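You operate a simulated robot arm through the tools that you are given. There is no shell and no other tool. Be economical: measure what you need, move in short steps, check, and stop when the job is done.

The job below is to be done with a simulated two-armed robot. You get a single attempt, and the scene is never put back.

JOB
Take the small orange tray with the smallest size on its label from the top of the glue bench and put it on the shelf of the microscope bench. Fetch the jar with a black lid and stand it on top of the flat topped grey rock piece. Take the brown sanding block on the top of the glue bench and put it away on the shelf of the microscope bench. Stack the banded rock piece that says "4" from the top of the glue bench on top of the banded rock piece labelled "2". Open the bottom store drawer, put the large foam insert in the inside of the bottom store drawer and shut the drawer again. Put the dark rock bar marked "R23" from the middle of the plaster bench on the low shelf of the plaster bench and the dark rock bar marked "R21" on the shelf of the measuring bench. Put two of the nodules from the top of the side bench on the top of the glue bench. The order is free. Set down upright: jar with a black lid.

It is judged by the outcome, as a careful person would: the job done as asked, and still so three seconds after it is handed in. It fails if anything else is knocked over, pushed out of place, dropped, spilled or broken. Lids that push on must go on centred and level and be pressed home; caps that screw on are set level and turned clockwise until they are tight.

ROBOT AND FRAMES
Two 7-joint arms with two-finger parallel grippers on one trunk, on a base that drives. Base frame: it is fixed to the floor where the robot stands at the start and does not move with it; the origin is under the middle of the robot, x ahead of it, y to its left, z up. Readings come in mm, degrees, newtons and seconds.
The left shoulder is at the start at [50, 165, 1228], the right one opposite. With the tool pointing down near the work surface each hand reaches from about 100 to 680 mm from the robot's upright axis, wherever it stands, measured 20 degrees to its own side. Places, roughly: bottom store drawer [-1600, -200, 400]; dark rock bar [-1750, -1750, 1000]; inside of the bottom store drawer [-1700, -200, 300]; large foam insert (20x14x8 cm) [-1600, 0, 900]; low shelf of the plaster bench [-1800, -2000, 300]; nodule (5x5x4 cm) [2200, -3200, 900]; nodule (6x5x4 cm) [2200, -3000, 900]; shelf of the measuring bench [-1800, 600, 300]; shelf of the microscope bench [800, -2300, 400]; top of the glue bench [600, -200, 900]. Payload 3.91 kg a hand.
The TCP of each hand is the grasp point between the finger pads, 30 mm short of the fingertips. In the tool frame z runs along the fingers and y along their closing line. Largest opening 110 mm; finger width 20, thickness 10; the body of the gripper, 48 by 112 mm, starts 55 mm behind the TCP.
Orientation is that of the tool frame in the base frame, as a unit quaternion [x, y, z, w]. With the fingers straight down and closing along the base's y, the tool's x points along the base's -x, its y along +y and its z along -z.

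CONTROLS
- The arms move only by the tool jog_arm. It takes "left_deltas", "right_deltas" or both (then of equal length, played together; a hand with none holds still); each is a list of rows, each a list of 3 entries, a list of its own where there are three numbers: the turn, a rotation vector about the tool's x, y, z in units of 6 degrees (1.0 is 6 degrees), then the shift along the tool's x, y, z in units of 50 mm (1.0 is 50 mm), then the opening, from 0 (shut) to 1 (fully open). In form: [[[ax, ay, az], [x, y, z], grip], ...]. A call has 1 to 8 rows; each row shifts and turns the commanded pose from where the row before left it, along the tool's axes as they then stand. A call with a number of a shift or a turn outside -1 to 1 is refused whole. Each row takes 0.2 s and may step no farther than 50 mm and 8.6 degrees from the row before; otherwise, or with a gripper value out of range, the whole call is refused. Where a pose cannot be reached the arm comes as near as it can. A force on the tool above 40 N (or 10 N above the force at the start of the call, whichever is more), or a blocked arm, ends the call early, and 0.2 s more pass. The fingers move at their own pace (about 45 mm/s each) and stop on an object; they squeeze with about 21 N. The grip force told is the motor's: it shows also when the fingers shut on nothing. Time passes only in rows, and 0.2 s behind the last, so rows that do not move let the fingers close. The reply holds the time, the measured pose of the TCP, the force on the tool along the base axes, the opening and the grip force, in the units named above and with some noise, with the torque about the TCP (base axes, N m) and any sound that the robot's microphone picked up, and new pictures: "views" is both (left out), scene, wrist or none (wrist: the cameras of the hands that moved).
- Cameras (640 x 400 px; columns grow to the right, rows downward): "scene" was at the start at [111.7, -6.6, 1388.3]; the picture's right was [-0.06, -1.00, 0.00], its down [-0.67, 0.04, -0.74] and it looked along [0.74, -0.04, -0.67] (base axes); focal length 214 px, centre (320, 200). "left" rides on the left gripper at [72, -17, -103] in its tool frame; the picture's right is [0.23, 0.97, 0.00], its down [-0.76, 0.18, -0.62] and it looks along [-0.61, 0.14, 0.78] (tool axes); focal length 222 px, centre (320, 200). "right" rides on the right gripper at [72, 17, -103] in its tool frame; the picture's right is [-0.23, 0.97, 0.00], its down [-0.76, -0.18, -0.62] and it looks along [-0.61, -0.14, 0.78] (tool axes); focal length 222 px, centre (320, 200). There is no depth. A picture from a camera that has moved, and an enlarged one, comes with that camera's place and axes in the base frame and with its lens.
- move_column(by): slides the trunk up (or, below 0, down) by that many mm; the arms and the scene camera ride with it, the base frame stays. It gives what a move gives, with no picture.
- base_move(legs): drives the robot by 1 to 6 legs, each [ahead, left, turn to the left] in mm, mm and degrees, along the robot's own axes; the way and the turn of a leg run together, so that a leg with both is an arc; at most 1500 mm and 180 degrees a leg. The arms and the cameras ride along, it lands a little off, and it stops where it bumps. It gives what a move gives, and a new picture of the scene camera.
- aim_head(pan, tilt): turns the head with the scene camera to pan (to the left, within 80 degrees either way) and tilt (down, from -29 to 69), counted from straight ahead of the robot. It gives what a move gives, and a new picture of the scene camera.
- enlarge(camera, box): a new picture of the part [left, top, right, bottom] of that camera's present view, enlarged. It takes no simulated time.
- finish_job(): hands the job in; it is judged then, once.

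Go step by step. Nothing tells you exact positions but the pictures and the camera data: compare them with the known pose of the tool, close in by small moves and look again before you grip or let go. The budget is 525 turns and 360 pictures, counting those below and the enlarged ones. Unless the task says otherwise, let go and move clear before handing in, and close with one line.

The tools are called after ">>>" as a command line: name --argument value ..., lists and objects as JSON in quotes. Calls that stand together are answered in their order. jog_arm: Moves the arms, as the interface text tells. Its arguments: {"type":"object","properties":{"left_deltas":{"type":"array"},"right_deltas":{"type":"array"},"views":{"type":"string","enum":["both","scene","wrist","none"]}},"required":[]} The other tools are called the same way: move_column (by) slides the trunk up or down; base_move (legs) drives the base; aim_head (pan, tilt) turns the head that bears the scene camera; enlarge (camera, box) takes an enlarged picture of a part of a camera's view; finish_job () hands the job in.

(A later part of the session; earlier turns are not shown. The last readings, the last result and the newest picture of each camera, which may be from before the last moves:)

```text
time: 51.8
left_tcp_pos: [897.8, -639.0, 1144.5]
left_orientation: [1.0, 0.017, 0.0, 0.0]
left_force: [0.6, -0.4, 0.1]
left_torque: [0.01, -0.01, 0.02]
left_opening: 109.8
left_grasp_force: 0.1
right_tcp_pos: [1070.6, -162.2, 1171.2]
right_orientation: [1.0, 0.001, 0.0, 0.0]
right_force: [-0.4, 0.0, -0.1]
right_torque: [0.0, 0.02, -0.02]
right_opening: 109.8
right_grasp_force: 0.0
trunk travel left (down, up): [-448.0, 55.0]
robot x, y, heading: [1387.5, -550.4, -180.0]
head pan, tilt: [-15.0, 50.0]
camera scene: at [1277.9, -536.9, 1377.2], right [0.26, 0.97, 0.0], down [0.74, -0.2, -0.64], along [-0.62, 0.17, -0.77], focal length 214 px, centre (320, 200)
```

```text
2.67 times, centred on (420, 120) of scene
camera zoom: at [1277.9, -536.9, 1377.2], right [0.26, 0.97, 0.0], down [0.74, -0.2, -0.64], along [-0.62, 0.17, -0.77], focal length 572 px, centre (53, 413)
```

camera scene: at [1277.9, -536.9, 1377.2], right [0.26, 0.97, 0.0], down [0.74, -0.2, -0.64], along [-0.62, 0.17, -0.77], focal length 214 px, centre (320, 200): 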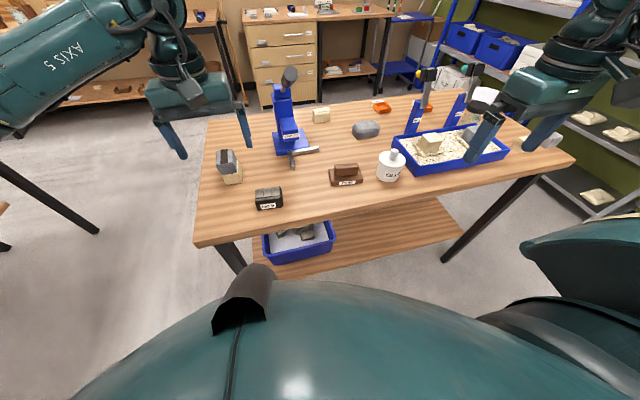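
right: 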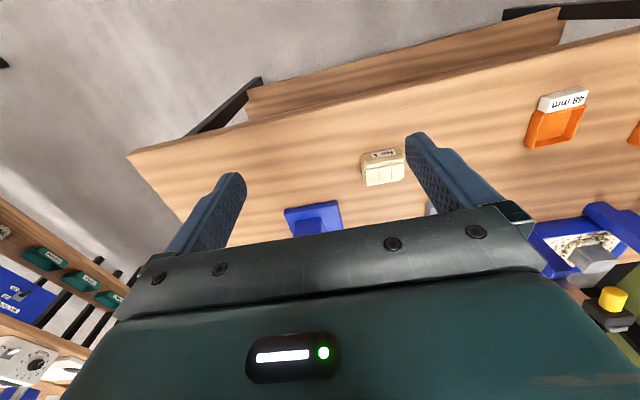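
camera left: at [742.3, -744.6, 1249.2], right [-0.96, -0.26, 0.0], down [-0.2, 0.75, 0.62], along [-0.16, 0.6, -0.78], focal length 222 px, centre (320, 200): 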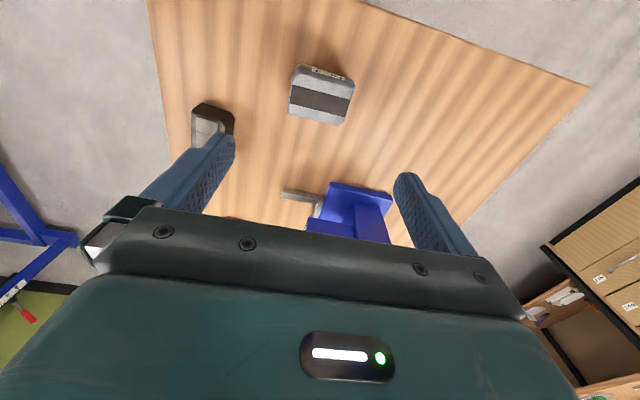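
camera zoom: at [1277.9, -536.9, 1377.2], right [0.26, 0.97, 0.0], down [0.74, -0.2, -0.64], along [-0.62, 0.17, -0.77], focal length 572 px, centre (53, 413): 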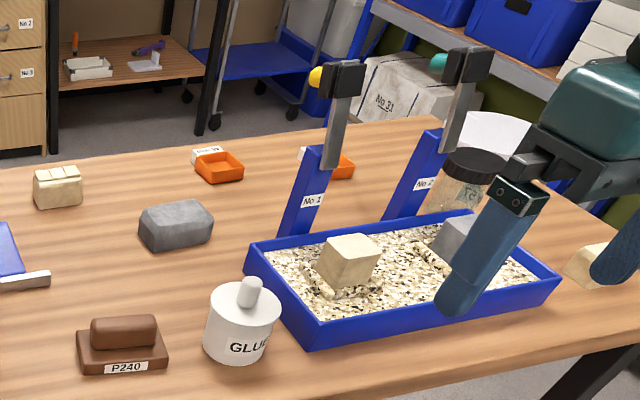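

The sanding block (P240) is near [822, -333]. Before picking I want to see the microscope bench's shelf to choose a grip angle; it's about 72° left of me.

>>> aim_head --pan 72 --tilt 20

>>> enlarge --camera "scene" --box '[180, 130, 460, 290]'

```text
time: 53.4
left_tcp_pos: [896.8, -638.8, 1144.5]
left_orientation: [1.0, 0.017, 0.0, 0.0]
left_force: [-0.6, -0.4, 0.4]
left_torque: [0.01, 0.02, 0.04]
left_opening: 110.0
left_grasp_force: 0.1
right_tcp_pos: [1070.5, -162.8, 1170.7]
right_orientation: [1.0, 0.0, 0.0, 0.0]
right_force: [-0.2, -0.7, -0.1]
right_torque: [-0.01, 0.01, 0.01]
right_opening: 110.3
right_grasp_force: 0.0
trunk travel left (down, up): [-448.0, 55.0]
robot x, y, heading: [1383.1, -555.7, -180.0]
head pan, tilt: [72.0, 20.0]
camera scene: at [1323.6, -645.2, 1422.7], right [-0.95, 0.31, 0.0], down [0.11, 0.33, -0.94], along [-0.29, -0.89, -0.34], focal length 214 px, centre (320, 200)
```

scene: 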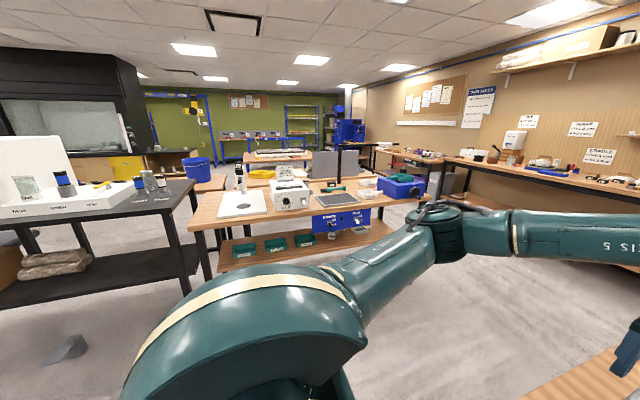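

```text
2.29 times, centred on (320, 210) of scene
camera zoom: at [1323.6, -645.2, 1422.7], right [-0.95, 0.31, 0.0], down [0.11, 0.33, -0.94], along [-0.29, -0.89, -0.34], focal length 490 px, centre (320, 177)
```

zoom: 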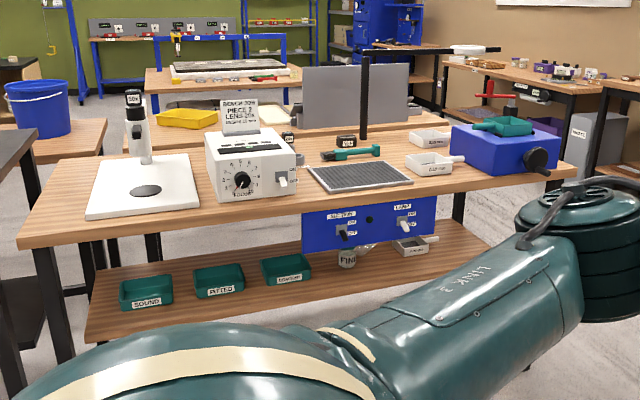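

The shelf lies low and set back under the bench top, so items must be carried with the hand tilted forward about 42°. I bring the right hand above the sanding block, yaw to it and tilt.

>>> jog_arm --right_deltas '[[[0, 0, 0], [-0.669, 0.494, 0.374], 1], [[0, 0, 0], [-0.669, 0.494, 0.374], 1], [[0, 0, 0], [-0.669, 0.494, 0.374], 1], [[0, 0, 0], [-0.669, 0.494, 0.374], 1], [[0, 0, 0], [-0.669, 0.494, 0.374], 1], [[0, 0, 0], [-0.669, 0.494, 0.374], 1], [[0, 0, 0], [-0.669, 0.494, 0.374], 1], [[0, 0, 0.61], [0, 0, 0], 1]]' --views "wrist"

>>> aim_head --pan -15 --tilt 50

```text
time: 55.2
left_tcp_pos: [898.2, -639.0, 1144.6]
left_orientation: [1.0, 0.017, -0.001, 0.001]
left_force: [0.3, 0.9, 0.4]
left_torque: [0.02, -0.03, -0.03]
left_opening: 109.9
left_grasp_force: 0.0
right_tcp_pos: [836.6, -337.1, 1041.0]
right_orientation: [0.999, -0.032, -0.001, 0.0]
right_force: [0.6, 0.2, 0.5]
right_torque: [-0.03, 0.02, -0.01]
right_opening: 110.1
right_grasp_force: 0.1
trunk travel left (down, up): [-448.0, 55.0]
robot x, y, heading: [1382.6, -553.7, -180.1]
head pan, tilt: [72.0, 20.0]
camera right: at [906.8, -357.3, 1143.3], right [-0.29, -0.96, 0.0], down [-0.75, 0.23, 0.62], along [-0.6, 0.18, -0.78], focal length 222 px, centre (320, 200)
```

right: 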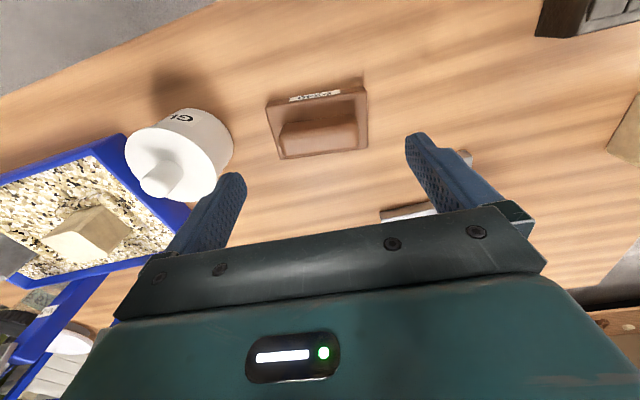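

```text
time: 56.9
left_tcp_pos: [896.5, -638.8, 1143.9]
left_orientation: [1.0, 0.017, 0.001, 0.0]
left_force: [0.4, -0.3, 0.9]
left_torque: [-0.02, 0.03, -0.02]
left_opening: 110.0
left_grasp_force: 0.1
right_tcp_pos: [836.8, -336.8, 1040.7]
right_orientation: [1.0, -0.031, 0.0, 0.0]
right_force: [-0.2, 0.0, 0.8]
right_torque: [-0.01, -0.04, -0.02]
right_opening: 109.9
right_grasp_force: 0.1
trunk travel left (down, up): [-448.0, 55.0]
robot x, y, heading: [1382.6, -553.3, -180.2]
head pan, tilt: [-15.0, 50.0]
camera scene: at [1278.0, -536.8, 1377.2], right [0.26, 0.97, 0.0], down [0.74, -0.2, -0.64], along [-0.62, 0.17, -0.77], focal length 214 px, centre (320, 200)
```

scene: 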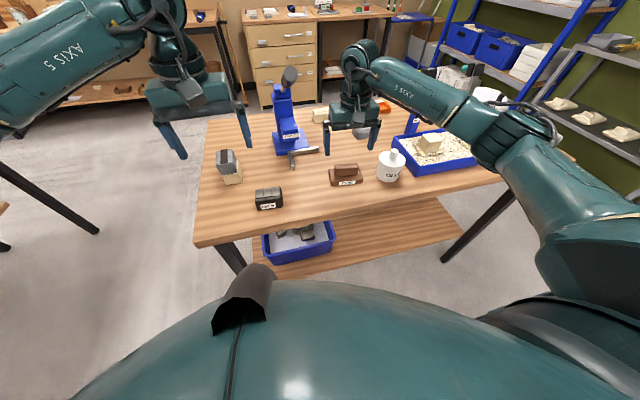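

>>> enlarge --camera "right" --box '[240, 60, 400, 180]'

```text
3.33 times, centred on (320, 120) of right
camera zoom: at [906.8, -357.3, 1143.4], right [-0.29, -0.96, 0.0], down [-0.75, 0.23, 0.62], along [-0.6, 0.18, -0.78], focal length 740 px, centre (320, 467)
```

zoom: 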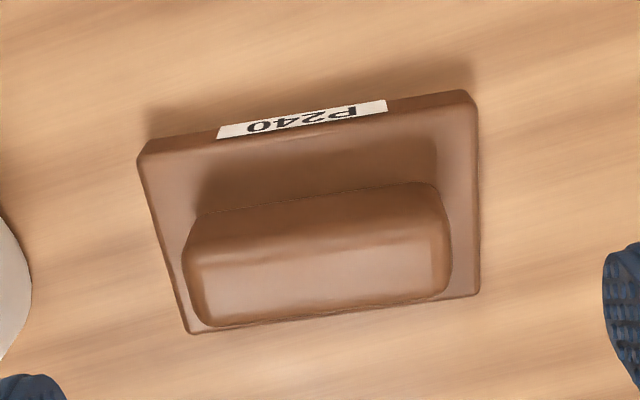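

The handle centre checks out at [822, -334], yaw about 8.5°. Finish the yaw and tilt forward 42°.

>>> jog_arm --right_deltas '[[[0, 0, 0.81], [0, 0, 0], 1], [[0, -1, 0], [0, 0, 0], 1], [[0, -1, 0], [0, 0, 0], 1], [[0, -1, 0], [0, 0, 0], 1], [[0, -1, 0], [0, 0, 0], 1], [[0, -1, 0], [0, 0, 0], 1], [[0, -1, 0], [0, 0, 0], 1], [[0, -1, 0], [0, 0, 0], 1]]'

>>> enlarge --camera "scene" --box '[280, 110, 420, 210]'

```text
time: 58.6
left_tcp_pos: [897.9, -639.7, 1143.9]
left_orientation: [1.0, 0.017, 0.0, 0.0]
left_force: [0.1, 0.0, -0.4]
left_torque: [0.01, 0.01, -0.01]
left_opening: 109.8
left_grasp_force: 0.1
right_tcp_pos: [835.1, -335.8, 1041.0]
right_orientation: [0.931, -0.069, -0.358, -0.027]
right_force: [-0.3, 0.0, -0.5]
right_torque: [0.0, 0.07, 0.0]
right_opening: 109.9
right_grasp_force: 0.1
trunk travel left (down, up): [-448.0, 55.0]
robot x, y, heading: [1381.3, -555.4, -180.0]
head pan, tilt: [-15.0, 50.0]
camera scene: at [1278.1, -536.7, 1377.2], right [0.26, 0.97, 0.0], down [0.74, -0.2, -0.64], along [-0.62, 0.17, -0.77], focal length 214 px, centre (320, 200)
camera right: at [954.6, -370.1, 1068.7], right [-0.31, -0.94, 0.15], down [-0.12, 0.2, 0.97], along [-0.94, 0.28, -0.17], focal length 222 px, centre (320, 200)
```

scene: 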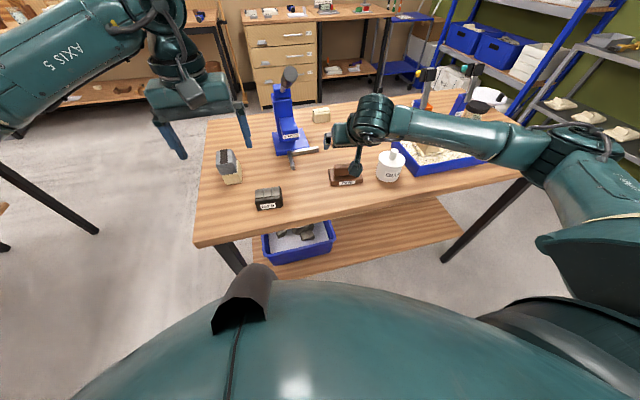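
right: 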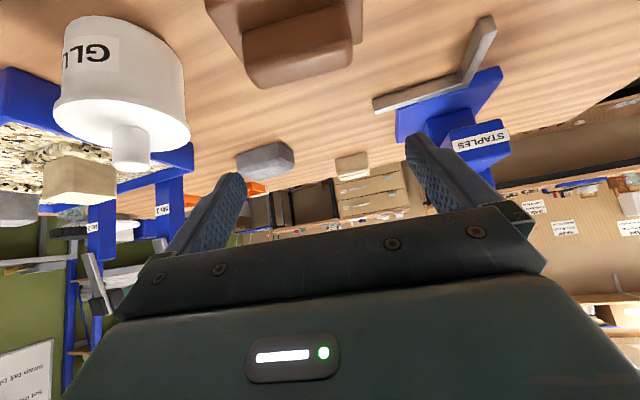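

```text
4.00 times, centred on (350, 160) of scene
camera zoom: at [1278.1, -536.7, 1377.2], right [0.26, 0.97, 0.0], down [0.74, -0.2, -0.64], along [-0.62, 0.17, -0.77], focal length 858 px, centre (200, 360)
```

zoom: 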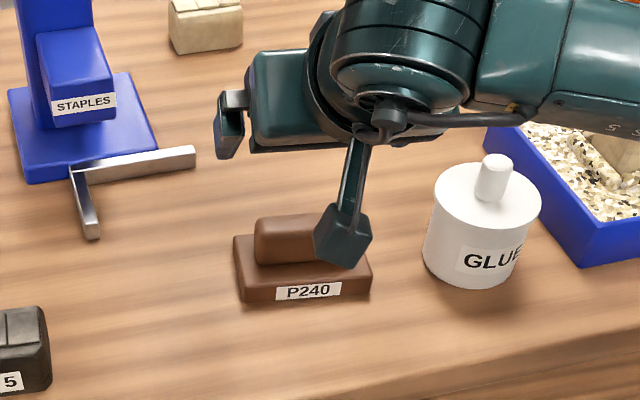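

Geometry looks right and the glue bottle is clear. I descend vertically toward the handle.

>>> jog_arm --right_deltas '[[[0, 0, 0], [0.602, 0, 0.669], 1], [[0, 0, 0], [0.361, 0, 0.401], 1]]' --views "wrist"

>>> enlarge --camera "scene" --box '[310, 130, 410, 200]'

```text
time: 59.2
left_tcp_pos: [897.5, -639.4, 1142.9]
left_orientation: [1.0, 0.018, 0.0, 0.0]
left_force: [-0.2, 0.1, 0.1]
left_torque: [0.0, -0.05, 0.0]
left_opening: 110.0
left_grasp_force: 0.1
right_tcp_pos: [836.0, -335.5, 968.9]
right_orientation: [0.931, -0.069, -0.358, -0.027]
right_force: [0.6, 1.0, -0.2]
right_torque: [0.01, 0.02, 0.0]
right_opening: 110.1
right_grasp_force: 0.0
trunk travel left (down, up): [-448.0, 55.0]
robot x, y, heading: [1382.0, -553.9, -180.1]
head pan, tilt: [-15.0, 50.0]
camera right: at [954.0, -370.2, 996.6], right [-0.31, -0.94, 0.15], down [-0.12, 0.2, 0.97], along [-0.94, 0.28, -0.17], focal length 222 px, centre (320, 200)
```

right: 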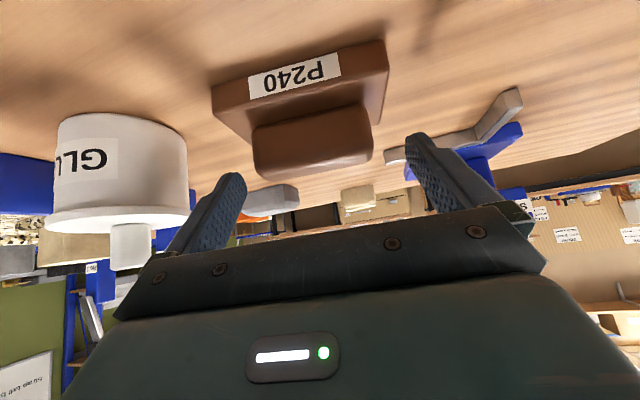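

```text
5.71 times, centred on (360, 165) of scene
camera zoom: at [1278.0, -536.8, 1377.2], right [0.26, 0.97, 0.0], down [0.74, -0.2, -0.64], along [-0.62, 0.17, -0.77], focal length 1226 px, centre (91, 400)
```

zoom: 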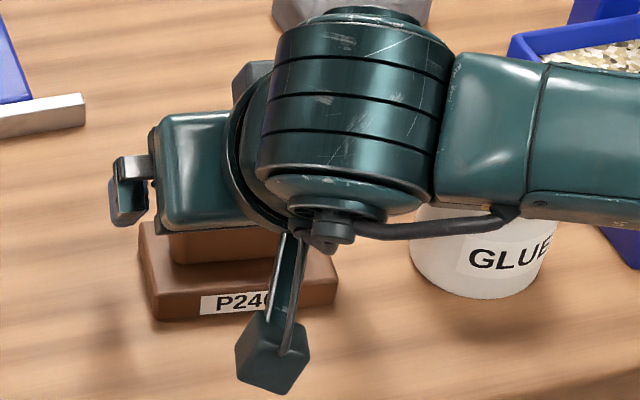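

The handle is centred between the fingers. Descend 16 mm more and close.

>>> jog_arm --right_deltas '[[[0, 0, 0], [0.214, 0, 0.238], 1], [[0, 0, 0], [0, 0, 0], 0.6], [[0, 0, 0], [0, 0, 0], 0.4], [[0, 0, 0], [0, 0, 0], 0.4], [[0, 0, 0], [0, 0, 0], 0.4]]' --views "wrist"

```text
time: 60.5
left_tcp_pos: [897.7, -638.8, 1144.7]
left_orientation: [1.0, 0.017, 0.0, 0.0]
left_force: [-0.5, 0.3, -1.1]
left_torque: [-0.02, 0.03, 0.0]
left_opening: 110.0
left_grasp_force: 0.1
right_tcp_pos: [836.2, -336.1, 951.8]
right_orientation: [0.931, -0.07, -0.358, -0.026]
right_force: [0.1, 0.2, 0.9]
right_torque: [-0.02, -0.01, 0.0]
right_opening: 74.5
right_grasp_force: 21.2
trunk travel left (down, up): [-448.0, 55.0]
robot x, y, heading: [1383.6, -554.1, -180.0]
head pan, tilt: [-15.0, 50.0]
camera right: at [954.3, -370.3, 980.8], right [-0.31, -0.94, 0.15], down [-0.12, 0.2, 0.97], along [-0.94, 0.28, -0.18], focal length 222 px, centre (320, 200)
```

right: 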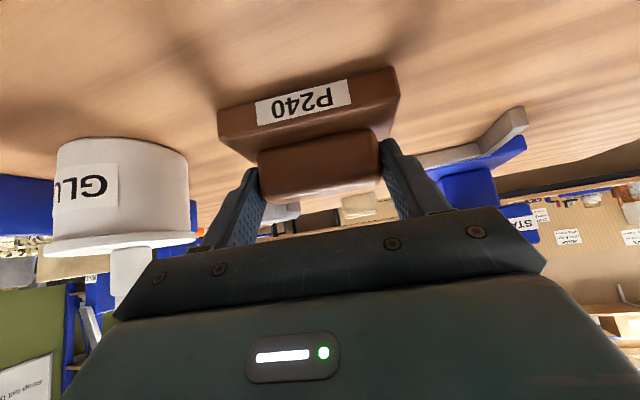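

Gripped at 74.5 mm. Lift straight up and check it hangs level.

>>> jog_arm --right_deltas '[[[0, 0, 0], [-0.268, 0, -0.297], 0.4], [[0, 0, 0], [-0.535, 0, -0.594], 0.4], [[0, 0, 0], [-0.535, 0, -0.594], 0.4], [[0, 0, 0], [-0.535, 0, -0.594], 0.4], [[0, 0, 0], [-0.535, 0, -0.594], 0.4]]' --views "wrist"

```text
time: 61.6
left_tcp_pos: [897.4, -639.8, 1144.8]
left_orientation: [1.0, 0.018, -0.001, 0.0]
left_force: [1.2, 0.1, 0.2]
left_torque: [0.03, 0.01, -0.01]
left_opening: 110.0
left_grasp_force: 0.0
right_tcp_pos: [836.5, -337.8, 1131.9]
right_orientation: [0.931, -0.069, -0.358, -0.027]
right_force: [0.3, 0.1, -0.7]
right_torque: [-0.02, 0.02, 0.01]
right_opening: 74.6
right_grasp_force: 20.8
trunk travel left (down, up): [-448.0, 55.0]
robot x, y, heading: [1384.0, -560.5, -180.2]
head pan, tilt: [-15.0, 50.0]
camera right: at [954.1, -370.9, 1160.1], right [-0.31, -0.94, 0.15], down [-0.12, 0.2, 0.97], along [-0.94, 0.28, -0.18], focal length 222 px, centre (320, 200)
```

right: 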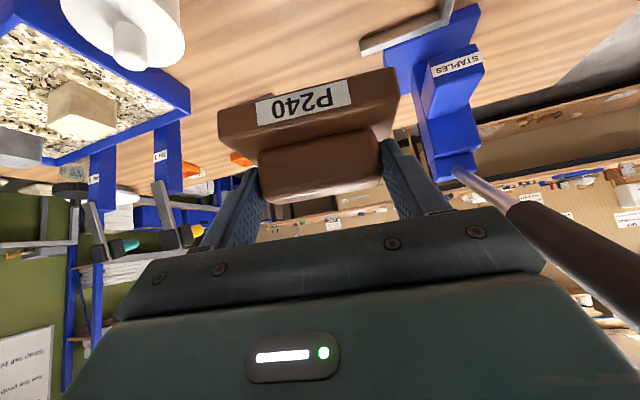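

The sanding block is held firmly. I drive round to the front of the bench for the 48 mm tray.

>>> base_move --legs '[[-250, 0, 0], [0, 750, 0], [1500, 0, 0], [250, 0, 0], [0, 0, 180], [0, 1100, 0]]'

```text
time: 88.1
left_tcp_pos: [378.2, -132.1, 1145.3]
left_orientation: [-0.013, 1.0, 0.001, 0.0]
left_force: [-0.5, 0.3, 0.0]
left_torque: [0.01, 0.0, -0.03]
left_opening: 110.0
left_grasp_force: 0.0
right_tcp_pos: [436.6, -436.4, 1130.7]
right_orientation: [0.073, 0.931, -0.028, 0.357]
right_force: [0.9, 0.5, -1.5]
right_torque: [-0.01, 0.01, -0.02]
right_opening: 74.9
right_grasp_force: 20.4
trunk travel left (down, up): [-448.0, 55.0]
robot x, y, heading: [-108.5, -208.6, -0.6]
head pan, tilt: [-15.0, 50.0]
camera scene: at [-5.7, -234.8, 1377.2], right [-0.27, -0.96, 0.0], down [-0.74, 0.2, -0.64], along [0.62, -0.17, -0.77], focal length 214 px, centre (320, 200)
```

scene: 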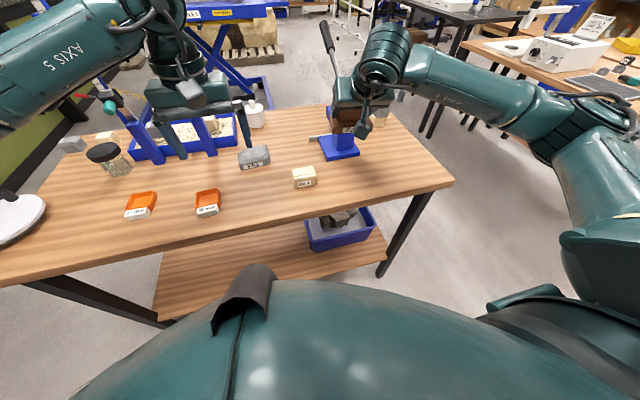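

I first draw the right hand (with the block) back and up so it clears the press and rocks, then move up to the jar.

>>> jog_arm --right_deltas '[[[0, 0, 0], [0.7, 0, -0.7], 0.4], [[0, 0, 0], [0.7, 0, -0.7], 0.4], [[0, 0, 0], [0.7, 0, -0.7], 0.4], [[0, 0, 0], [0.7, 0, -0.7], 0.4]]' --views "none"

>>> base_move --legs '[[0, 260, 0.6], [140, 0, 0]]'

>>> aim_head --pan 15 --tilt 45

```text
time: 89.1
left_tcp_pos: [378.7, -130.6, 1143.3]
left_orientation: [-0.014, 1.0, -0.001, 0.0]
left_force: [0.6, -0.3, 0.6]
left_torque: [-0.05, 0.05, 0.0]
left_opening: 109.7
left_grasp_force: 0.1
right_tcp_pos: [272.1, -394.8, 1152.1]
right_orientation: [0.073, 0.931, -0.028, 0.357]
right_force: [-0.2, 0.4, -1.1]
right_torque: [0.0, 0.0, -0.02]
right_opening: 74.9
right_grasp_force: 21.6
right hand out of reach, approached as far as the arm can: row 4
trunk travel left (down, up): [-448.0, 55.0]
robot x, y, heading: [-108.9, -211.9, -0.5]
head pan, tilt: [-15.0, 50.0]
```

```text
time: 91.9
left_tcp_pos: [517.7, 133.8, 1144.4]
left_orientation: [-0.018, 1.0, 0.0, 0.0]
left_force: [0.3, -0.9, 0.0]
left_torque: [-0.01, 0.02, 0.05]
left_opening: 110.0
left_grasp_force: 0.2
right_tcp_pos: [415.5, -129.9, 1151.5]
right_orientation: [0.067, 0.931, -0.026, 0.357]
right_force: [-0.1, 0.0, -1.4]
right_torque: [-0.01, 0.0, 0.0]
right_opening: 74.8
right_grasp_force: 21.0
trunk travel left (down, up): [-448.0, 55.0]
robot x, y, heading: [31.3, 45.4, 0.1]
head pan, tilt: [-15.0, 50.0]
camera scene: at [135.3, 26.7, 1377.1], right [-0.26, -0.97, 0.0], down [-0.74, 0.2, -0.64], along [0.62, -0.16, -0.77], focal length 214 px, centre (320, 200)
```

scene: 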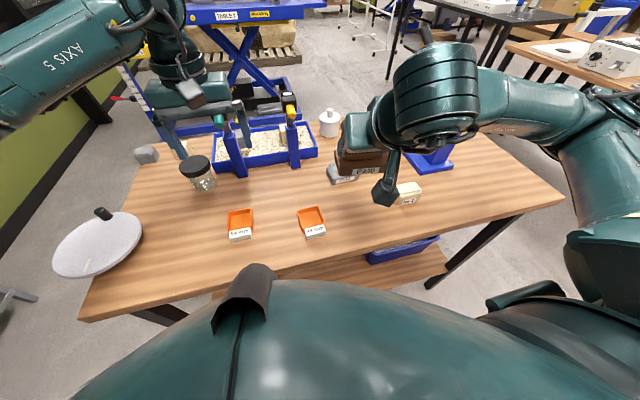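

```text
time: 92.9
left_tcp_pos: [515.8, 133.2, 1144.1]
left_orientation: [-0.019, 1.0, 0.0, 0.0]
left_force: [0.1, 0.1, -0.8]
left_torque: [0.0, -0.01, 0.01]
left_opening: 110.2
left_grasp_force: 0.0
right_tcp_pos: [414.9, -130.9, 1150.7]
right_orientation: [0.068, 0.931, -0.026, 0.357]
right_force: [-0.1, -0.4, -1.2]
right_torque: [0.0, 0.04, -0.01]
right_opening: 74.8
right_grasp_force: 20.9
trunk travel left (down, up): [-448.0, 55.0]
robot x, y, heading: [30.9, 46.1, 0.1]
head pan, tilt: [15.0, 45.0]
camera scene: at [138.4, 67.5, 1384.1], right [0.26, -0.97, 0.0], down [-0.68, -0.18, -0.71], along [0.68, 0.18, -0.71], focal length 214 px, centre (320, 200)
```

scene: 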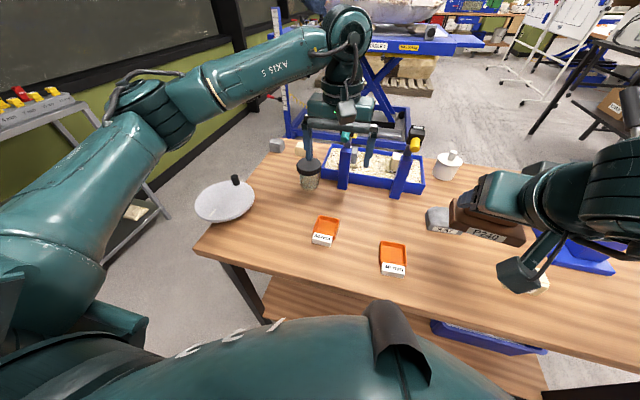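

Jar is about [660, 245], 95 mm tall with an ~88 mm lid. I move the left hand sideways first, then forward over it.

>>> jog_arm --left_deltas '[[[0, 0, 0.18], [0, 0.75, 0], 1], [[0, 0, 0.18], [0, 0.75, 0], 1], [[0, 0, 0], [0, 0.75, 0], 1], [[0, 0, 0], [-0.8, 0, 0], 1], [[0, 0, 0], [-0.8, 0, 0], 1], [[0, 0, 0], [-0.8, 0, 0], 1]]'

>>> enlarge --camera "left" --box '[200, 60, 420, 220]'

>>> enlarge --camera "scene" --box '[250, 60, 450, 220]'

```text
time: 94.3
left_tcp_pos: [636.2, 245.1, 1143.8]
left_orientation: [0.001, 1.0, 0.001, 0.0]
left_force: [0.0, -0.3, 0.3]
left_torque: [0.03, 0.01, -0.02]
left_opening: 110.1
left_grasp_force: 0.1
right_tcp_pos: [415.3, -131.3, 1150.8]
right_orientation: [0.068, 0.931, -0.026, 0.357]
right_force: [0.5, -0.9, -0.5]
right_torque: [-0.02, 0.03, 0.03]
right_opening: 74.6
right_grasp_force: 21.2
trunk travel left (down, up): [-448.0, 55.0]
robot x, y, heading: [35.6, 53.0, 0.3]
head pan, tilt: [15.0, 45.0]
camera scene: at [139.0, 66.6, 1384.0], right [0.26, -0.97, 0.0], down [-0.68, -0.18, -0.71], along [0.68, 0.19, -0.71], focal length 214 px, centre (320, 200)
camera left: at [562.4, 228.1, 1248.2], right [-0.23, 0.97, 0.0], down [0.76, 0.18, 0.62], along [0.61, 0.14, -0.78], focal length 222 px, centre (320, 200)
```

scene: 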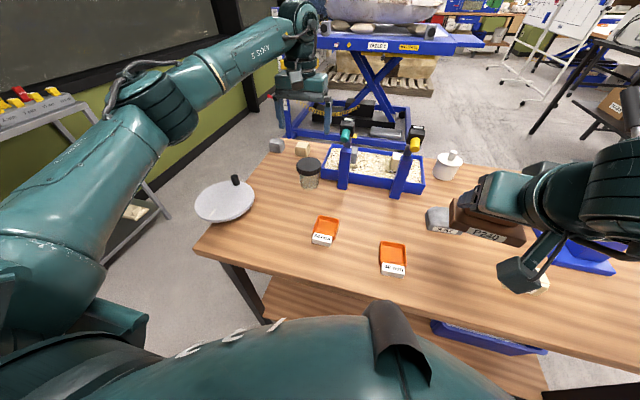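
left: 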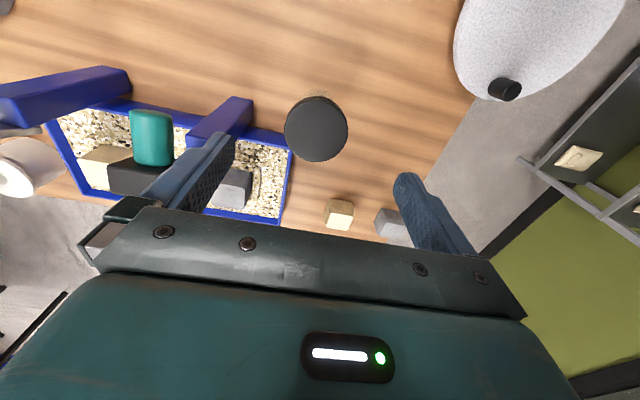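

```text
2.50 times, centred on (310, 140) of left
camera zoom: at [562.4, 228.1, 1248.2], right [-0.23, 0.97, 0.0], down [0.76, 0.18, 0.62], along [0.61, 0.14, -0.78], focal length 555 px, centre (345, 350)
```

zoom: 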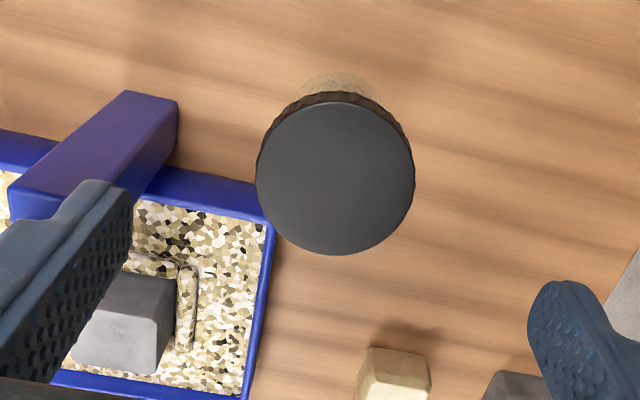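

```text
2.50 times, centred on (350, 140) of scene
camera zoom: at [139.0, 66.6, 1384.0], right [0.26, -0.97, 0.0], down [-0.68, -0.18, -0.71], along [0.68, 0.19, -0.71], focal length 536 px, centre (245, 350)
```

zoom: 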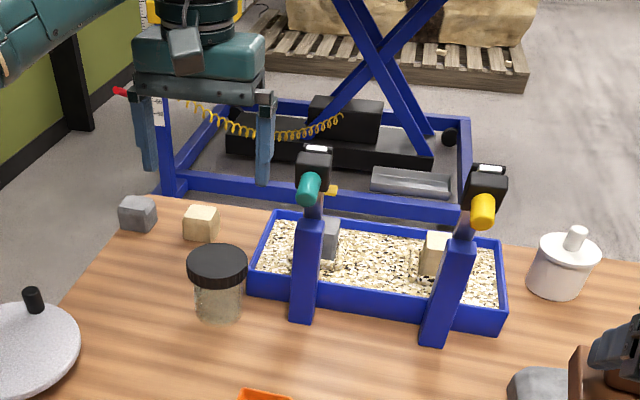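

Lid centre [661, 244], top z≈990, diameter ≈75. A blue post is close on the right, so I yaw the hand 42° to keep the fingers clear, after centring over the lid.

>>> jog_arm --left_deltas '[[[0, 0, 0], [-0.49, -0.02, 0], 1], [[0, 0, 1], [0, 0, 0], 1], [[0, 0, 1], [0, 0, 0], 1], [[0, 0, 1], [0, 0, 0], 1], [[0, 0, 1], [0, 0, 0], 1], [[0, 0, 1], [0, 0, 0], 1], [[0, 0, 1], [0, 0, 0], 1], [[0, 0, 1], [0, 0, 1.0], 1]]' --views "wrist"

>>> enlarge --camera "scene" --box '[250, 60, 450, 220]'

```text
time: 96.1
left_tcp_pos: [656.7, 247.0, 1124.1]
left_orientation: [0.15, 0.989, 0.0, 0.001]
left_force: [0.3, 0.9, 0.0]
left_torque: [0.0, -0.01, 0.02]
left_opening: 109.9
left_grasp_force: 0.1
left hand out of reach, approached as far as the arm can: row 4, 5, 6, 7, 8
right_tcp_pos: [415.4, -129.7, 1151.4]
right_orientation: [0.068, 0.931, -0.027, 0.357]
right_force: [0.0, -0.2, -0.7]
right_torque: [-0.02, 0.02, -0.02]
right_opening: 74.7
right_grasp_force: 20.8
trunk travel left (down, up): [-448.0, 55.0]
robot x, y, heading: [30.8, 45.2, 0.1]
head pan, tilt: [15.0, 45.0]
camera left: at [582.4, 252.6, 1228.2], right [0.07, 1.0, 0.0], down [0.78, -0.05, 0.62], along [0.62, -0.04, -0.78], focal length 222 px, centre (320, 200)
```

left: 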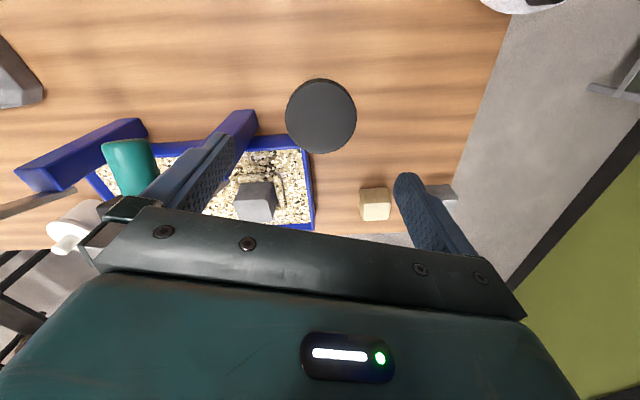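

```text
2.50 times, centred on (350, 140) of scene
camera zoom: at [138.2, 67.6, 1384.1], right [0.26, -0.97, 0.0], down [-0.68, -0.19, -0.71], along [0.68, 0.19, -0.71], focal length 536 px, centre (245, 350)
```

zoom: 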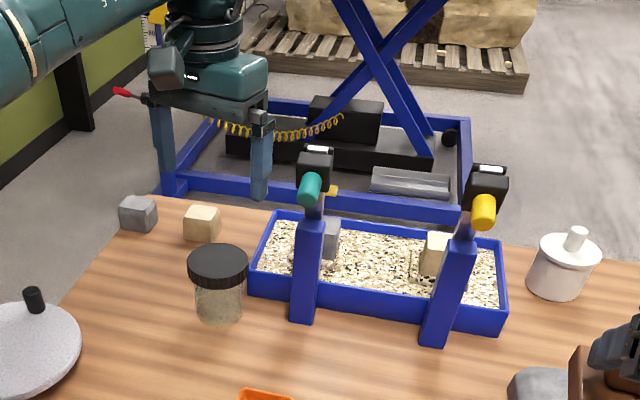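

The arm is at its limit there; I edge the base a little nearer and left.

>>> base_move --legs '[[40, 40, 0]]'

```text
time: 97.0
left_tcp_pos: [697.8, 288.3, 1123.1]
left_orientation: [0.15, 0.989, -0.001, 0.001]
left_force: [0.8, 0.7, 0.6]
left_torque: [-0.03, 0.07, -0.03]
left_opening: 109.9
left_grasp_force: 0.0
right_tcp_pos: [455.3, -88.9, 1151.5]
right_orientation: [0.068, 0.932, -0.026, 0.356]
right_force: [0.7, 0.1, -0.8]
right_torque: [0.02, 0.01, -0.03]
right_opening: 74.6
right_grasp_force: 21.3
trunk travel left (down, up): [-448.0, 55.0]
robot x, y, heading: [71.5, 87.7, 0.1]
head pan, tilt: [15.0, 45.0]
camera scene: at [178.6, 108.3, 1384.0], right [0.26, -0.97, 0.0], down [-0.68, -0.19, -0.71], along [0.68, 0.18, -0.71], focal length 214 px, centre (320, 200)
```

scene: 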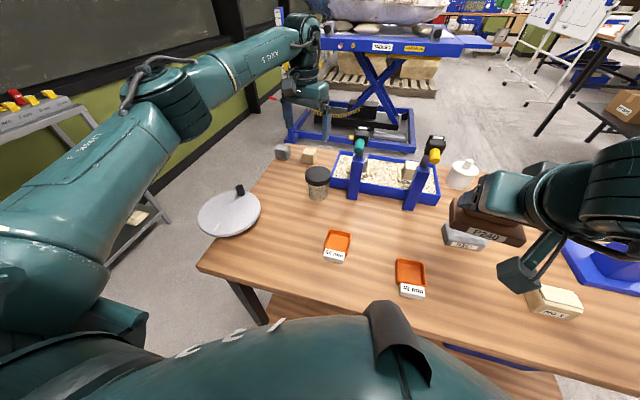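

No bump. I recentre over the lid and continue the yaw.

>>> jog_arm --left_deltas '[[[0, 0, 0], [0.22, -0.53, 0], 1], [[0, 0, 0], [0.22, -0.53, 0], 1], [[0, 0, 1], [0, 0, 0], 1], [[0, 0, 1], [0, 0, 0], 1], [[0, 0, 1], [0, 0, 0], 1], [[0, 0, 1], [0, 0, 0], 1]]' --views "wrist"

```text
time: 98.4
left_tcp_pos: [659.1, 243.4, 1124.4]
left_orientation: [0.252, 0.968, 0.0, 0.001]
left_force: [-0.3, 0.3, -0.1]
left_torque: [0.01, 0.0, 0.02]
left_opening: 109.9
left_grasp_force: 0.0
left hand out of reach, approached as far as the arm can: row 5, 6
right_tcp_pos: [454.8, -91.2, 1151.5]
right_orientation: [0.068, 0.931, -0.026, 0.358]
right_force: [0.2, 0.7, -2.1]
right_torque: [-0.01, 0.05, -0.01]
right_opening: 74.8
right_grasp_force: 21.1
trunk travel left (down, up): [-448.0, 55.0]
robot x, y, heading: [73.6, 86.4, 0.2]
head pan, tilt: [15.0, 45.0]
camera left: at [587.6, 263.5, 1228.3], right [0.28, 0.96, 0.0], down [0.75, -0.22, 0.62], along [0.6, -0.17, -0.78], focal length 222 px, centre (320, 200)
```

left: 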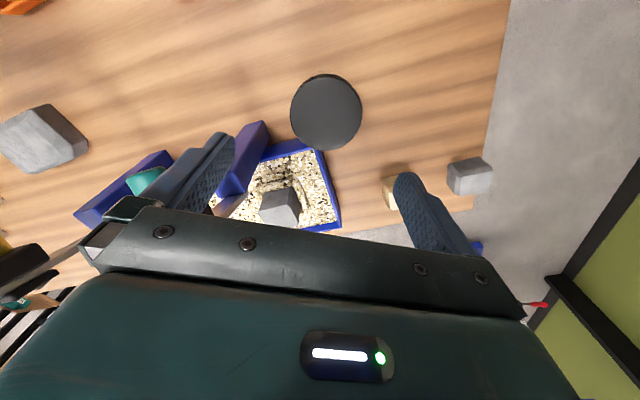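

>>> jog_arm --left_deltas '[[[0, 0, 0], [0, 0.06, 0.9], 1], [[0, 0, 0], [0, 0.03, 0.8], 1]]' --views "wrist"

>>> enlarge --camera "scene" --box '[250, 80, 430, 220]'

```text
time: 99.0
left_tcp_pos: [663.9, 247.8, 1039.3]
left_orientation: [0.252, 0.968, -0.001, 0.001]
left_force: [0.3, -0.4, -0.3]
left_torque: [0.01, 0.01, 0.02]
left_opening: 110.1
left_grasp_force: 0.1
right_tcp_pos: [454.3, -90.5, 1151.5]
right_orientation: [0.069, 0.931, -0.027, 0.358]
right_force: [-0.1, -0.8, -1.7]
right_torque: [0.0, 0.02, 0.02]
right_opening: 74.8
right_grasp_force: 20.5
trunk travel left (down, up): [-448.0, 55.0]
robot x, y, heading: [70.7, 89.1, 0.0]
head pan, tilt: [15.0, 45.0]
camera left: at [591.4, 267.8, 1142.8], right [0.28, 0.96, 0.0], down [0.75, -0.22, 0.62], along [0.6, -0.17, -0.78], focal length 222 px, centre (320, 200)
```

left: 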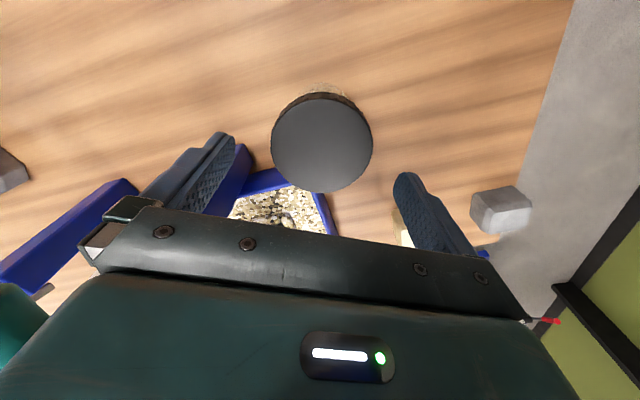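

```text
2.86 times, centred on (340, 150) of scene
camera zoom: at [178.0, 107.5, 1384.1], right [0.26, -0.97, 0.0], down [-0.68, -0.18, -0.71], along [0.68, 0.18, -0.71], focal length 613 px, centre (263, 343)
```

zoom: 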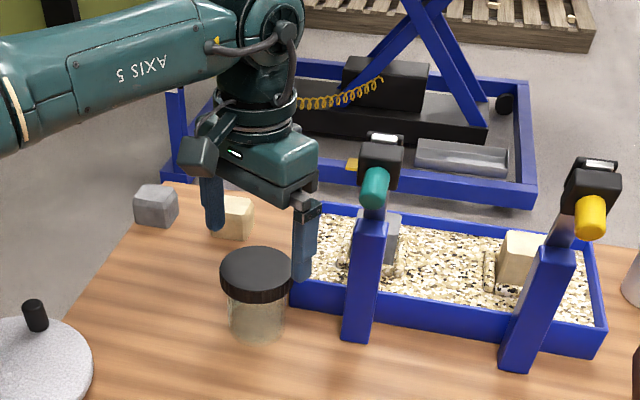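

Lid nearly centred; small correction, descend to lid height and close.

>>> jog_arm --left_deltas '[[[0, 0, 0], [0.1, 0, 0.5], 1], [[0, 0, 0], [0, 0, 0.53], 1], [[0, 0, 0], [0, 0, 0], 0.7], [[0, 0, 0], [0, 0, 0], 0.5], [[0, 0, 0], [0, 0, 0], 0.4], [[0, 0, 0], [0, 0, 0], 0.4]]' --views "wrist"

>>> enlarge --camera "scene" --box '[250, 80, 430, 220]'

```text
time: 100.4
left_tcp_pos: [659.2, 248.5, 986.9]
left_orientation: [0.251, 0.968, 0.0, 0.001]
left_force: [0.3, 0.8, 0.6]
left_torque: [0.05, -0.03, 0.01]
left_opening: 75.2
left_grasp_force: 21.3
right_tcp_pos: [453.8, -91.1, 1151.8]
right_orientation: [0.068, 0.931, -0.026, 0.357]
right_force: [0.1, -0.5, -0.9]
right_torque: [0.01, 0.0, 0.0]
right_opening: 74.8
right_grasp_force: 21.0
trunk travel left (down, up): [-448.0, 55.0]
robot x, y, heading: [71.5, 87.6, 0.2]
head pan, tilt: [15.0, 45.0]
camera left: at [586.6, 269.6, 1091.4], right [0.28, 0.96, 0.0], down [0.75, -0.22, 0.62], along [0.6, -0.17, -0.78], focal length 222 px, centre (320, 200)
```

left: 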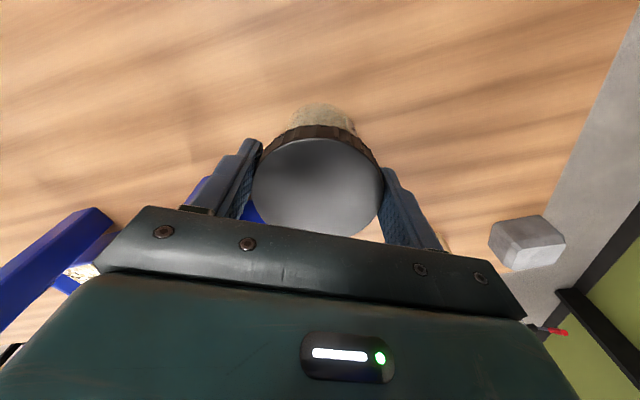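

```text
2.86 times, centred on (340, 150) of scene
camera zoom: at [177.8, 107.6, 1384.1], right [0.26, -0.97, 0.0], down [-0.68, -0.18, -0.71], along [0.68, 0.18, -0.71], focal length 613 px, centre (263, 343)
```

zoom: 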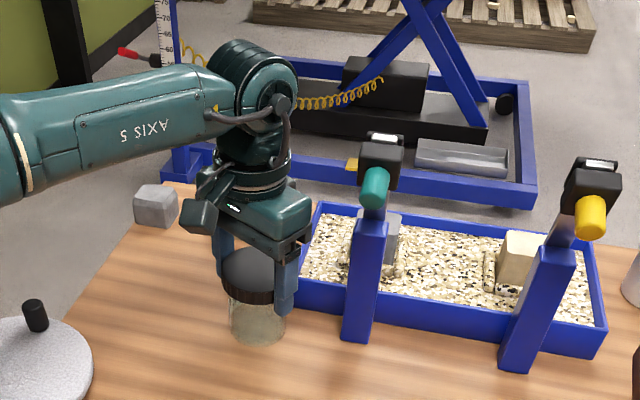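

Jar gripped by its lid. Lift and pull back, checking the jar comes along whole.

>>> jog_arm --left_deltas '[[[0, 0, 0], [0, 0, -0.5], 0.4], [[0, 0, 0], [0, 0, -1], 0.4], [[0, 0, 0], [0, 0, -1], 0.4], [[0, 0, 0], [0, 0, -0.6], 0.4], [[0, 0, 0], [0.87, -0.485, 0], 0.4], [[0, 0, 0], [0.87, -0.485, 0], 0.4], [[0, 0, 0], [0.87, -0.485, 0], 0.4]]' --views "scene"

```text
time: 102.0
left_tcp_pos: [506.4, 251.8, 1141.1]
left_orientation: [0.251, 0.968, -0.001, 0.002]
left_force: [-0.7, 1.4, -1.0]
left_torque: [-0.01, -0.01, 0.01]
left_opening: 75.4
left_grasp_force: 21.0
right_tcp_pos: [453.9, -90.8, 1151.7]
right_orientation: [0.069, 0.931, -0.028, 0.357]
right_force: [-0.1, -0.5, -0.8]
right_torque: [0.0, -0.01, 0.02]
right_opening: 74.7
right_grasp_force: 21.0
trunk travel left (down, up): [-448.0, 55.0]
robot x, y, heading: [71.9, 84.6, 0.2]
head pan, tilt: [15.0, 45.0]
camera scene: at [177.1, 107.9, 1384.2], right [0.26, -0.97, 0.0], down [-0.68, -0.19, -0.71], along [0.68, 0.18, -0.71], focal length 214 px, centre (320, 200)
```

scene: 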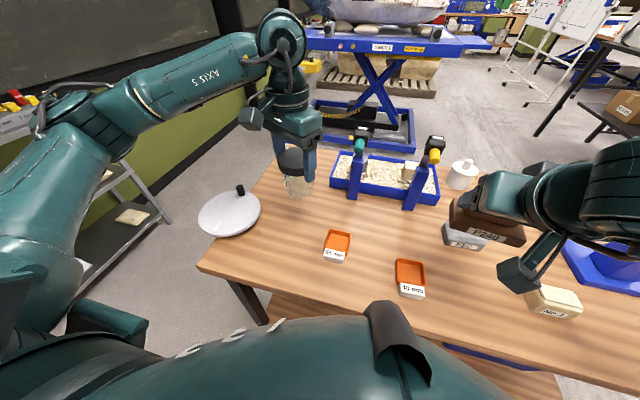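

Jar comes whole. I shift the base back and right so the left hand faces R352.

>>> base_move --legs '[[-60, 0, 0], [0, -390, 0]]'

>>> aim_head --pan 10 --tilt 45

>>> enlarge --camera "scene" --box '[250, 100, 430, 240]'

```text
time: 105.1
left_tcp_pos: [448.3, -138.6, 1141.6]
left_orientation: [0.249, 0.969, -0.001, 0.0]
left_force: [-0.4, -0.4, -1.4]
left_torque: [0.02, 0.01, 0.0]
left_opening: 75.5
left_grasp_force: 21.1
right_tcp_pos: [396.5, -481.9, 1151.1]
right_orientation: [0.067, 0.931, -0.026, 0.357]
right_force: [0.3, 0.1, -0.6]
right_torque: [0.01, 0.0, 0.01]
right_opening: 74.6
right_grasp_force: 21.1
trunk travel left (down, up): [-448.0, 55.0]
robot x, y, heading: [10.6, -302.1, 0.3]
head pan, tilt: [15.0, 45.0]
camera scene: at [119.5, -283.4, 1384.1], right [0.27, -0.96, 0.0], down [-0.68, -0.19, -0.71], along [0.68, 0.19, -0.71], focal length 214 px, centre (320, 200)
```

scene: 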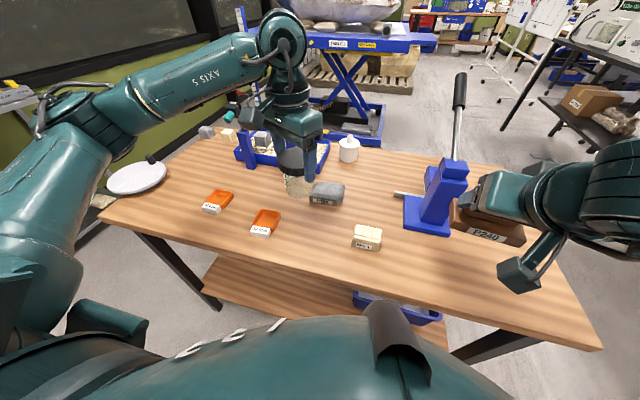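

```text
time: 105.7
left_tcp_pos: [448.5, -138.6, 1142.1]
left_orientation: [0.25, 0.968, 0.0, 0.0]
left_force: [0.2, 0.2, -1.6]
left_torque: [0.0, 0.06, -0.01]
left_opening: 75.3
left_grasp_force: 20.5
right_tcp_pos: [397.1, -479.8, 1151.5]
right_orientation: [0.066, 0.931, -0.026, 0.358]
right_force: [0.8, 0.0, -1.9]
right_torque: [-0.05, 0.02, 0.01]
right_opening: 74.8
right_grasp_force: 21.2
trunk travel left (down, up): [-448.0, 55.0]
robot x, y, heading: [12.9, -300.7, 0.3]
head pan, tilt: [10.0, 45.0]
camera scene: at [121.0, -289.6, 1384.1], right [0.18, -0.98, 0.0], down [-0.7, -0.13, -0.71], along [0.7, 0.13, -0.71], focal length 214 px, centre (320, 200)
```

scene: 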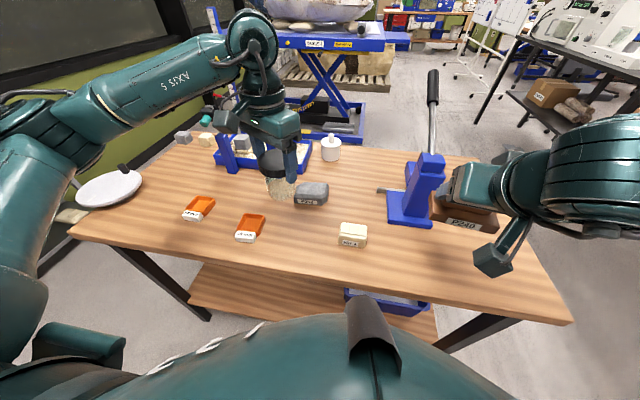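

```text
2.86 times, centred on (340, 170) of scene
camera zoom: at [121.0, -289.6, 1384.1], right [0.18, -0.98, 0.0], down [-0.7, -0.13, -0.71], along [0.7, 0.13, -0.71], focal length 613 px, centre (263, 286)
```

zoom: 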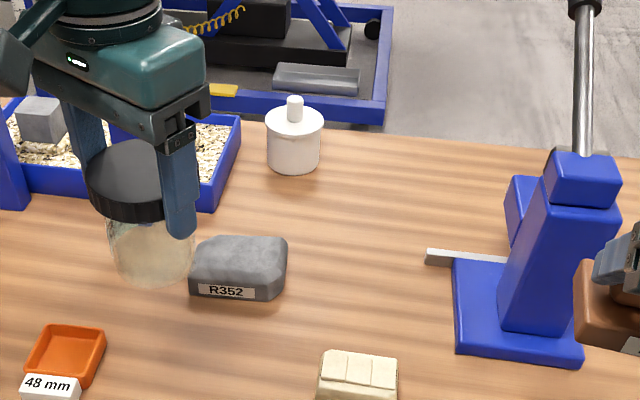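

>>> enlarge --camera "scene" --box '[290, 170, 340, 215]'

>>> enlarge --camera "left" --box '[0, 0, 320, 200]'

```text
8.89 times, centred on (315, 192) of scene
camera zoom: at [121.0, -289.6, 1384.1], right [0.18, -0.98, 0.0], down [-0.7, -0.13, -0.71], along [0.7, 0.13, -0.71], focal length 1906 px, centre (364, 267)
```

zoom: 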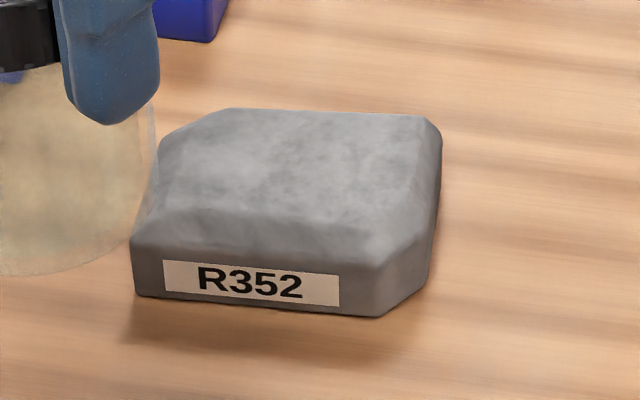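

```text
2.00 times, centred on (160, 100) of left
camera zoom: at [376.8, -118.5, 1245.8], right [0.27, 0.96, 0.0], down [0.75, -0.21, 0.62], along [0.6, -0.17, -0.78], focal length 444 px, centre (640, 400)
```

zoom: 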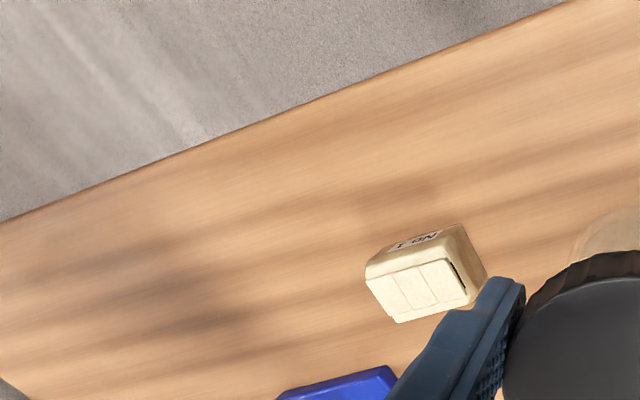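

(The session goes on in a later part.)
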